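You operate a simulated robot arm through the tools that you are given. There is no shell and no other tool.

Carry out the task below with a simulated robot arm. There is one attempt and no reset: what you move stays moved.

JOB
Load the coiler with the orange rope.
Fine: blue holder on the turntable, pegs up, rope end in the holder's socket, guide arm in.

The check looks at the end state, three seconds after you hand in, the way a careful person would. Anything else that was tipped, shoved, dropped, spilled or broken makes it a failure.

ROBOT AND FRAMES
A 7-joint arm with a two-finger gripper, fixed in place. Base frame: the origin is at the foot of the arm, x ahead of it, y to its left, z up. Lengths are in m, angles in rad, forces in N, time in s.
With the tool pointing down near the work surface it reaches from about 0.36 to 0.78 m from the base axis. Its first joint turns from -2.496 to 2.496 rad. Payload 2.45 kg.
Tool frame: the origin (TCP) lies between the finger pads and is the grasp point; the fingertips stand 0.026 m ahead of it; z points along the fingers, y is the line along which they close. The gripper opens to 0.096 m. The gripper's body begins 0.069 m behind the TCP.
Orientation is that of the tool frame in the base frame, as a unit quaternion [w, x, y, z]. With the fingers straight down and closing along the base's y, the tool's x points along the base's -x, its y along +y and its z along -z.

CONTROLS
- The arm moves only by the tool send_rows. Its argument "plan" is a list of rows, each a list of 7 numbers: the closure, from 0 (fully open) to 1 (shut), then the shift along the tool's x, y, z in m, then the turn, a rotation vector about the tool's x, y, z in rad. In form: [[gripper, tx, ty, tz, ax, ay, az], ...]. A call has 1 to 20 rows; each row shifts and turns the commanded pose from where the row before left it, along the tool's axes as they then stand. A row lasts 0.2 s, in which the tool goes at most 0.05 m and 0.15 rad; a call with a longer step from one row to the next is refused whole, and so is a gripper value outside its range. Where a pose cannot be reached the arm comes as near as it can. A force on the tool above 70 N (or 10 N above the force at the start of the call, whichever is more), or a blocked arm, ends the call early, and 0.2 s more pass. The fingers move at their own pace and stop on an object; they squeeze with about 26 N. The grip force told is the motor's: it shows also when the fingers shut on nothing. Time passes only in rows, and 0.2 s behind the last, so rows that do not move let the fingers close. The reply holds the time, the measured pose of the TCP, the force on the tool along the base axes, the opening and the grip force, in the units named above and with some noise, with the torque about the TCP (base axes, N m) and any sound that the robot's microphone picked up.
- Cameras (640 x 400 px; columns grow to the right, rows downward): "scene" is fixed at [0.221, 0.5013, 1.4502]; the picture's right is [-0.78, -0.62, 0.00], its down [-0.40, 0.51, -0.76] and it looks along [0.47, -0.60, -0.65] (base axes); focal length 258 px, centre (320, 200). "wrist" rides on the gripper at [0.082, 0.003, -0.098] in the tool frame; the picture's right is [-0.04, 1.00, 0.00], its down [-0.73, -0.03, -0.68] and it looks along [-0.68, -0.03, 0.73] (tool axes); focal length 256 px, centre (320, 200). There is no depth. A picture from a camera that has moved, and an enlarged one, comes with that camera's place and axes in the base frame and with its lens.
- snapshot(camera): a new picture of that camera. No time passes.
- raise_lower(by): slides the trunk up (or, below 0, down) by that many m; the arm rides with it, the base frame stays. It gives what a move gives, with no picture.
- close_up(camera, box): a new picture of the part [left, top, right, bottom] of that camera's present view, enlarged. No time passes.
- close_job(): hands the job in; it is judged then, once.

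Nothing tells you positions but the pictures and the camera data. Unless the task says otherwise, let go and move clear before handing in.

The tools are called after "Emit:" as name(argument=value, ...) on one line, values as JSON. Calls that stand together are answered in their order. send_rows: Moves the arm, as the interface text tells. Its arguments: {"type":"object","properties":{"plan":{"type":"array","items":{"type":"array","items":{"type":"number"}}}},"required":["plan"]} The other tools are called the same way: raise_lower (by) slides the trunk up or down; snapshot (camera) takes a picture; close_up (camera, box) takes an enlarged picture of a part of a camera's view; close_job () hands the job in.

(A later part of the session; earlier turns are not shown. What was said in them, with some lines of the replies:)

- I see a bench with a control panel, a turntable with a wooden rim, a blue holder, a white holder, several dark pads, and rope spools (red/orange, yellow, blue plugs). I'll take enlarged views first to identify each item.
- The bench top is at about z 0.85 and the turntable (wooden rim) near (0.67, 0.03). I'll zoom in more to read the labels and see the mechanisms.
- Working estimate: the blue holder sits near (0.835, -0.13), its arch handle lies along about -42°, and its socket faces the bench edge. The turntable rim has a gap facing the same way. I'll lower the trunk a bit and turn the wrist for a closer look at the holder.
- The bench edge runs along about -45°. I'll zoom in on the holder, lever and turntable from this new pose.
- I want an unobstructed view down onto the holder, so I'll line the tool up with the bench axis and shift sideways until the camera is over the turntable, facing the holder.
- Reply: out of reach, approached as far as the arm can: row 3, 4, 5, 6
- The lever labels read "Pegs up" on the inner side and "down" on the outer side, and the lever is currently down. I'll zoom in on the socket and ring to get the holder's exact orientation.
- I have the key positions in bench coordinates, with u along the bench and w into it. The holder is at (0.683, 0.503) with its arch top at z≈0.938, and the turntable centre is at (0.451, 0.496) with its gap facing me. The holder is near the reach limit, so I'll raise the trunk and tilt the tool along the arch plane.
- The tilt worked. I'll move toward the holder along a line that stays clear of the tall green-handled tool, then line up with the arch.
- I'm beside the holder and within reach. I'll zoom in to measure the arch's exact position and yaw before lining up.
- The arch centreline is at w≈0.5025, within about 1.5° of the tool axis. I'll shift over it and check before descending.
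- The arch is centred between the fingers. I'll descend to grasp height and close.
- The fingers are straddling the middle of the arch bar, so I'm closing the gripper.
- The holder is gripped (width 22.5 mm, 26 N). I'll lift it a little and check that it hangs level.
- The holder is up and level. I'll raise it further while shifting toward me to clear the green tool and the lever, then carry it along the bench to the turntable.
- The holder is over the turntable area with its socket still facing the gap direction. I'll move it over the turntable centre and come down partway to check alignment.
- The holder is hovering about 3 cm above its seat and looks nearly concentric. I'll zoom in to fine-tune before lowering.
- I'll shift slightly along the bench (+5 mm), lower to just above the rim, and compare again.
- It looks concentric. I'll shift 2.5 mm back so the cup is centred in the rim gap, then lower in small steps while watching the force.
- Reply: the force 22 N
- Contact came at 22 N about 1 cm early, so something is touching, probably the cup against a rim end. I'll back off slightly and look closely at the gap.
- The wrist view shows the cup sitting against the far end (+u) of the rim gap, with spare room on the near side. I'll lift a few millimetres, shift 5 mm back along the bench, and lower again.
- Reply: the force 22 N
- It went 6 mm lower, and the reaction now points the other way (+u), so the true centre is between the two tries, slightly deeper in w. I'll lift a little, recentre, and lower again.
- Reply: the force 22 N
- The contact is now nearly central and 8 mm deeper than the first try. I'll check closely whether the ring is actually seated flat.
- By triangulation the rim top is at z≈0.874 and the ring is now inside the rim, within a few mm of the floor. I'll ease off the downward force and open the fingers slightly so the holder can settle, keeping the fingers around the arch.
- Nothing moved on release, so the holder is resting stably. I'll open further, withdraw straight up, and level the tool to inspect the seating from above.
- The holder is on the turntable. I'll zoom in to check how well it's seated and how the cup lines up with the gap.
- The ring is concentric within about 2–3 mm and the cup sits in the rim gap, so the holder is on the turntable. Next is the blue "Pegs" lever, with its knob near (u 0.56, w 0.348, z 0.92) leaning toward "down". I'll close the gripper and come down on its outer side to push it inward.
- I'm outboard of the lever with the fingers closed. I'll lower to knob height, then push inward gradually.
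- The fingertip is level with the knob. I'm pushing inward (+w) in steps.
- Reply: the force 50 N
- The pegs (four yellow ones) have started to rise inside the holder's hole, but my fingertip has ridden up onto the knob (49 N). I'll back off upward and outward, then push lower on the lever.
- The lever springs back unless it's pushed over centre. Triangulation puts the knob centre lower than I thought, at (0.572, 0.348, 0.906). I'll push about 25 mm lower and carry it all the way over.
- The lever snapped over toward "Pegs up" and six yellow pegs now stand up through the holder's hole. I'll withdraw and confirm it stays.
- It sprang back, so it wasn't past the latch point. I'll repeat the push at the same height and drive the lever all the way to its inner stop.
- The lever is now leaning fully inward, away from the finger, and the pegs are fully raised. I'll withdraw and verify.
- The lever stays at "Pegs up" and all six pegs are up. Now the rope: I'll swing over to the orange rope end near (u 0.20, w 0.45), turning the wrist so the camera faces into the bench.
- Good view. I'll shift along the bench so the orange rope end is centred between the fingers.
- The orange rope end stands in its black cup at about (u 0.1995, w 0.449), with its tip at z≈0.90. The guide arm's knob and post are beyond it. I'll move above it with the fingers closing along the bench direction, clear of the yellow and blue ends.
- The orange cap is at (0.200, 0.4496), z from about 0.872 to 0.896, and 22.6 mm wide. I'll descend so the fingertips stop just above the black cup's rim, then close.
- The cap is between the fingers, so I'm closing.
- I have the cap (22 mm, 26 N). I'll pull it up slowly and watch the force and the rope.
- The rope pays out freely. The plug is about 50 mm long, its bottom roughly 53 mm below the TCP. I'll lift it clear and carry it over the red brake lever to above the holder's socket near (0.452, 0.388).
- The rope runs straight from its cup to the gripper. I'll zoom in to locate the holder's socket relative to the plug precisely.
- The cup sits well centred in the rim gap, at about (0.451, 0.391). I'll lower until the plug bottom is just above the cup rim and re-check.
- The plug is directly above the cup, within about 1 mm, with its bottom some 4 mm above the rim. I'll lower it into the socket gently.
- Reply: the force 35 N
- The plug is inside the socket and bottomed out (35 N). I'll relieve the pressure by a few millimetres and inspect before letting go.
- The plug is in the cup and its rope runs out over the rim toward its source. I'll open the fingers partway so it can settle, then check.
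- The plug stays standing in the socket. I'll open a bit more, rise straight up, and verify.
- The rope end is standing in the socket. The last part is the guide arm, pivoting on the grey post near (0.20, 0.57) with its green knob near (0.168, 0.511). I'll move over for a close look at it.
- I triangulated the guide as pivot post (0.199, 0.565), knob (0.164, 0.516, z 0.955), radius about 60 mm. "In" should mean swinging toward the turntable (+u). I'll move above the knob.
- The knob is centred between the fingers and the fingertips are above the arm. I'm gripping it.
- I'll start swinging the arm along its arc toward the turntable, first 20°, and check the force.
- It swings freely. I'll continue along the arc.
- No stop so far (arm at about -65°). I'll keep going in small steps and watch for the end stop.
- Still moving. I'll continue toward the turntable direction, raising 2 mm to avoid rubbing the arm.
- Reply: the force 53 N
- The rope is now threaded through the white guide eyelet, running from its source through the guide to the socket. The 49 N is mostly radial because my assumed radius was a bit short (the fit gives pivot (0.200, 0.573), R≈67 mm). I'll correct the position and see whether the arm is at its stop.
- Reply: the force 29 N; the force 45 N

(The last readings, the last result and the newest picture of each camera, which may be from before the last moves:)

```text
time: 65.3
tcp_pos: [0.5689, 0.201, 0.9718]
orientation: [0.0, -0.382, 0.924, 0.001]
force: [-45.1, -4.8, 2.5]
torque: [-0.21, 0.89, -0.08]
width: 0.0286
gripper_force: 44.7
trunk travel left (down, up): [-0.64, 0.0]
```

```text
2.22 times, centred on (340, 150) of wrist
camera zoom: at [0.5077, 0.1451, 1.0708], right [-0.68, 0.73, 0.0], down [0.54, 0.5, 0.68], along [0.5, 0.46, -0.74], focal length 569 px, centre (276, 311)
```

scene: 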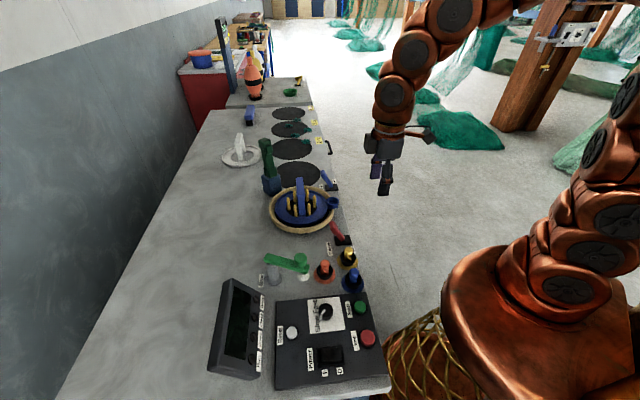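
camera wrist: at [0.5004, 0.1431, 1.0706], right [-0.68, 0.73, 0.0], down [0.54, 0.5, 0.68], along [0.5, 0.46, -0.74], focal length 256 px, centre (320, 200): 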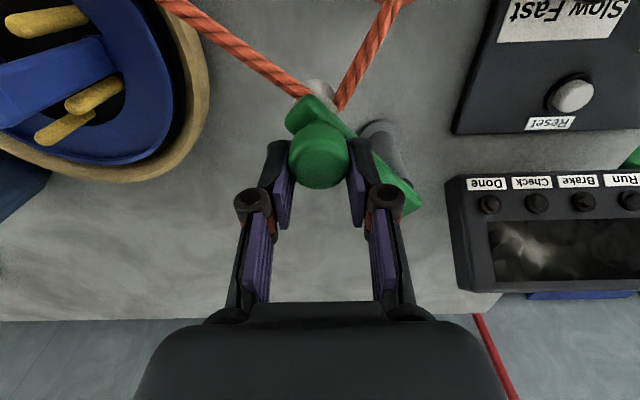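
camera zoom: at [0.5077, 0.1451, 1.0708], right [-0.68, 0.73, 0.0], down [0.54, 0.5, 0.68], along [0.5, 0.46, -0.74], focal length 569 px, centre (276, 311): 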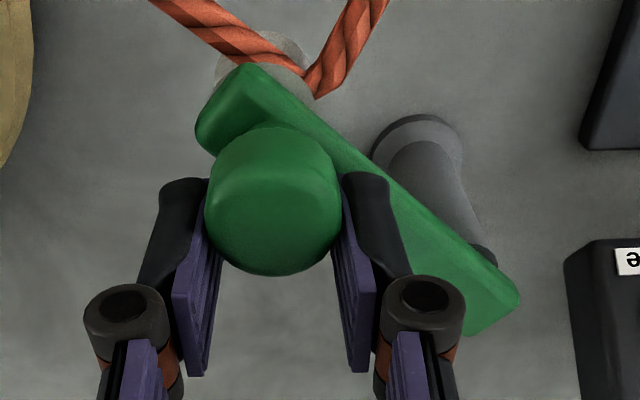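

The tangential force rose to about 44 N while the arm stopped moving, so it's at its inner stop, with the rope threaded through the guide. I'll ease off, release the knob, and rise clear.

Emit:
send_rows(plan=[[1, 0.0045, 0.0023, 0, 0, 0, 0], [1, 0, 0, 0, 0, 0, 0]])

Emit:
send_rows(plan=[[0.7, 0, 0, 0, 0, 0, 0], [0.4, 0, 0, 0, 0, 0, 0], [0.4, 0, 0, 0, 0, 0, 0], [0.4, 0, 0, -0.015, 0, 0, 0], [0.4, 0, 0, -0.03, 0, 0, 0], [0.4, 0, 0, -0.04, 0, 0, 0], [0.4, 0, 0, -0.03, 0, 0, 0], [0.4, 0, 0, 0, 0, 0, 0]])

Emit:
close_up(camera="scene", box=[240, 190, 360, 295])

Emit:
snapshot(camera="wrist")

```text
time: 65.9
tcp_pos: [0.5671, 0.2003, 0.9737]
orientation: [0.003, -0.382, 0.924, 0.0]
force: [-10.3, 13.8, -3.8]
torque: [0.81, -0.6, -0.49]
width: 0.0287
gripper_force: 45.4
trunk travel left (down, up): [-0.64, 0.0]
```

```text
time: 67.7
tcp_pos: [0.566, 0.199, 1.0866]
orientation: [0.0, -0.383, 0.924, 0.001]
force: [-0.2, 0.1, 0.6]
torque: [-0.01, -0.01, 0.0]
width: 0.0576
gripper_force: 0.1
trunk travel left (down, up): [-0.64, 0.0]
```

```text
3.81 times, centred on (300, 242) of scene
camera zoom: at [0.221, 0.5013, 1.4502], right [-0.78, -0.62, 0.0], down [-0.4, 0.51, -0.76], along [0.47, -0.6, -0.65], focal length 982 px, centre (396, 38)
```

zoom: 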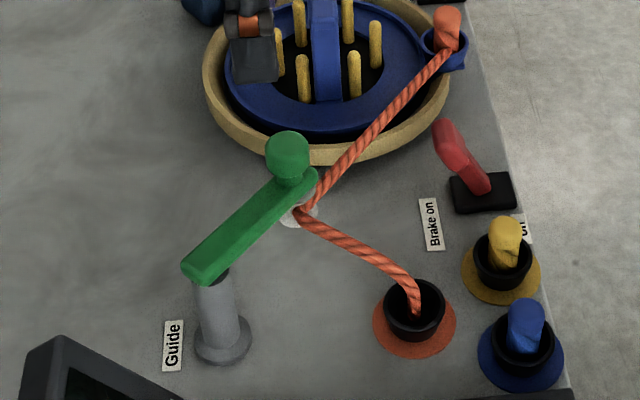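

```text
taken
camera wrist: at [0.5054, 0.1434, 1.1846], right [-0.68, 0.73, 0.0], down [0.54, 0.5, 0.68], along [0.5, 0.46, -0.73], focal length 256 px, centre (320, 200)
```

wrist: 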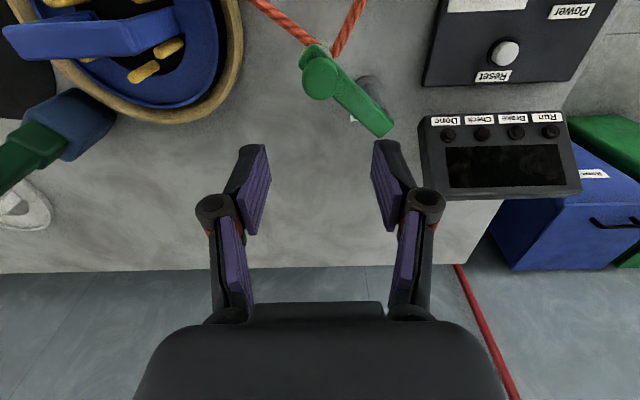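

The guide arm stays in with the rope running through it. I'll back the arm away and inspect the whole setup.

Emit:
send_rows(plan=[[0.2, 0.01, 0, -0.04, 0, 0, 0], [0.2, 0.045, 0, -0.01, 0, 0, 0], [0.2, 0.045, 0, 0, 0, 0, 0], [0.2, 0.045, 0, 0, 0, 0, 0], [0.2, 0.045, -0.01, 0, 0, 0, 0], [0.2, 0.03, -0.03, 0, 0, 0, 0], [0.2, 0, -0.03, 0, 0, 0, 0], [0.2, 0, -0.03, 0, 0, 0, 0], [0.2, 0, 0, 0, 0, 0, 0]])

Emit:
snapshot(camera="scene")

Emit:
snapshot(camera="wrist")

Emit:
close_up(camera="scene", box=[250, 150, 350, 235])

```text
time: 69.7
tcp_pos: [0.4817, -0.0271, 1.1386]
orientation: [-0.001, -0.382, 0.924, 0.001]
force: [0.4, -0.2, -0.3]
torque: [0.02, 0.02, 0.01]
width: 0.0767
gripper_force: 0.0
trunk travel left (down, up): [-0.64, 0.0]
```

```text
taken
```

scene: 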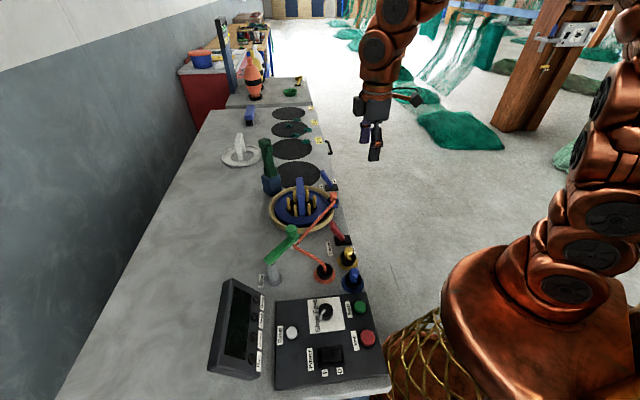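

```text
taken
camera wrist: at [0.4208, -0.0826, 1.2371], right [-0.68, 0.73, 0.0], down [0.54, 0.5, 0.68], along [0.5, 0.46, -0.73], focal length 256 px, centre (320, 200)
```

wrist: 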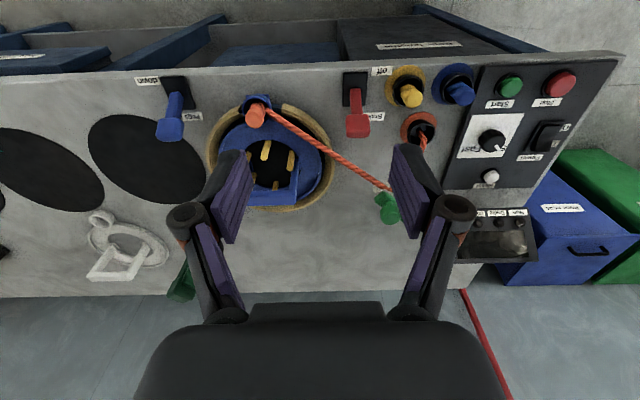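

```text
4.71 times, centred on (300, 192) of scene
camera zoom: at [0.221, 0.5013, 1.4502], right [-0.78, -0.62, 0.0], down [-0.4, 0.51, -0.76], along [0.47, -0.6, -0.65], focal length 1213 px, centre (414, 235)
```

zoom: 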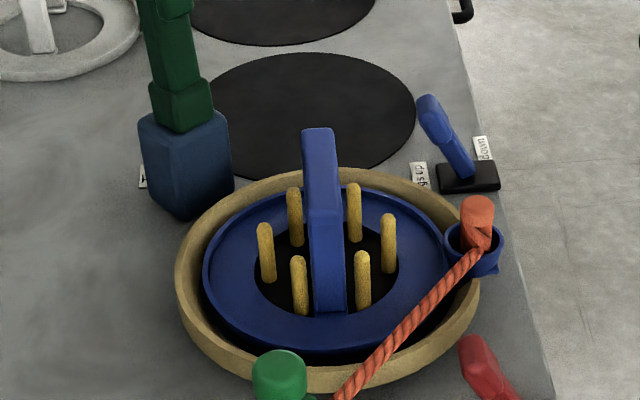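

Everything looks in place. I'll check the holder's seating, the plug in the socket, and the pegs one last time up close.

Emit:
close_up(camera="wrist", box=[195, 85, 345, 215])

Emit:
close_up(camera="scene", box=[315, 180, 350, 215])

Emit:
close_up(camera="scene", box=[265, 180, 345, 240])

```text
3.08 times, centred on (270, 150) of wrist
camera zoom: at [0.4208, -0.0826, 1.2371], right [-0.68, 0.73, 0.0], down [0.54, 0.5, 0.68], along [0.5, 0.46, -0.73], focal length 788 px, centre (474, 354)
```

zoom: 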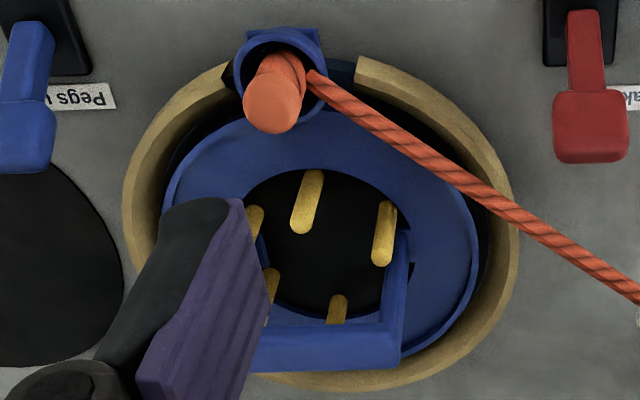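

```text
11.43 times, centred on (332, 198) of scene
camera zoom: at [0.221, 0.5013, 1.4502], right [-0.78, -0.62, 0.0], down [-0.4, 0.51, -0.76], along [0.47, -0.6, -0.65], focal length 2945 px, centre (177, 229)
```

zoom: 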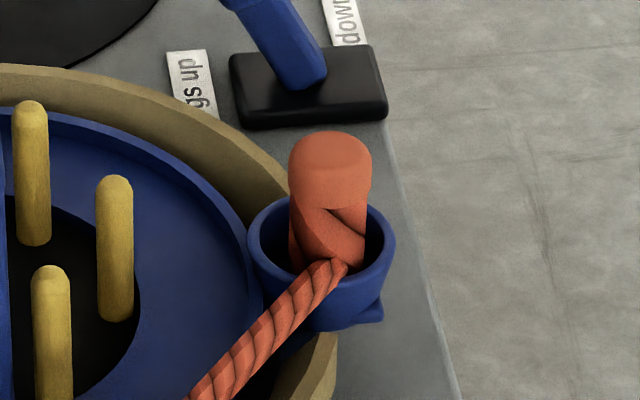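

```text
6.67 times, centred on (305, 210) of scene
camera zoom: at [0.221, 0.5013, 1.4502], right [-0.78, -0.62, 0.0], down [-0.4, 0.51, -0.76], along [0.47, -0.6, -0.65], focal length 1718 px, centre (420, 133)
```

zoom: 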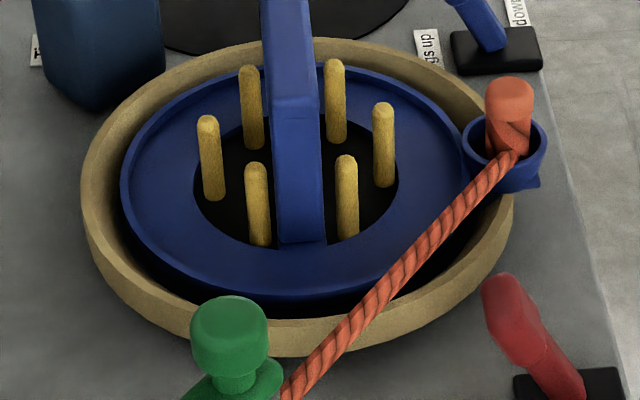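

All four conditions look met: the blue holder sits inside the turntable rim with its socket in the gap, the six pegs are up with the lever at "Pegs up", the orange rope end is in the socket, and the guide arm is at its inner stop with the rope through it. One last look at the guide and the neighbouring items before handing in.

Emit:
close_up(camera="scene", box=[225, 215, 385, 310])

Emit:
close_up(camera="scene", box=[210, 95, 350, 200])

```text
4.00 times, centred on (305, 262) of scene
camera zoom: at [0.221, 0.5013, 1.4502], right [-0.78, -0.62, 0.0], down [-0.4, 0.51, -0.76], along [0.47, -0.6, -0.65], focal length 1031 px, centre (380, -50)
```

zoom: 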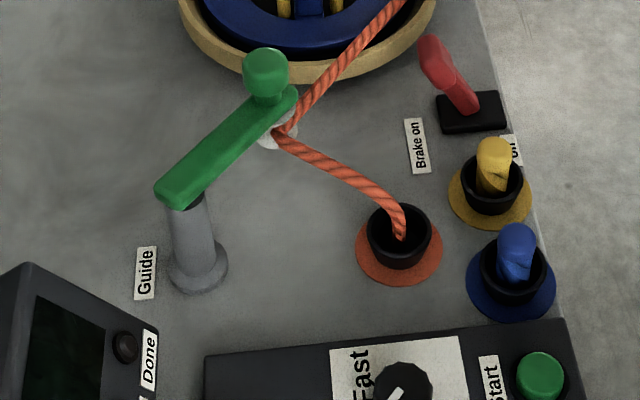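

```text
3.81 times, centred on (280, 148) of scene
camera zoom: at [0.221, 0.5013, 1.4502], right [-0.78, -0.62, 0.0], down [-0.4, 0.51, -0.76], along [0.47, -0.6, -0.65], focal length 982 px, centre (472, 400)
```

zoom: 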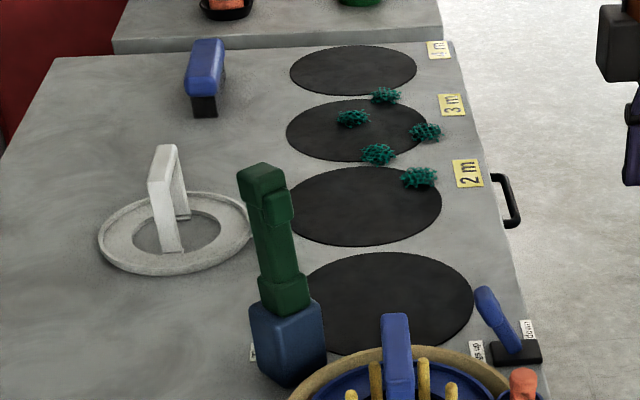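

The guide arm is in with the rope through it, the brake lever and the other items haven't been moved, and the robot is clear. I'm handing in.

Emit:
close_job()

```text
The job is handed in.
```

I loaded the coiler with the orange rope and handed the job in. In the last pictures all four conditions looked met:

- **Holder:** the blue holder sits inside the turntable rim, with its socket in the rim's gap and a few millimetres of clearance on each side. I judged that it rests flat from the contact forces and because it didn't move when released.
- **Pegs:** the lever is over at "Pegs up" and all six pegs stand up through the holder. The lever sprang back on the first two tries. The third push took it over centre, and it has stayed there since.
- **Rope end:** the orange rope end stands in the holder's socket. It met solid resistance at about 35 N, and it stayed put when I let go.
- **Guide arm:** it is swung in against its stop, and the rope now runs from its black cup through the white guide to the socket. There is no "in" label, so I took "in" to mean toward the turntable.

The brake is still on. The white holder, the green-handled tool, the netting scraps, the yellow and blue rope ends, and the control panel look as they did at the start. The gripper is open, and the arm is clear of the bench.
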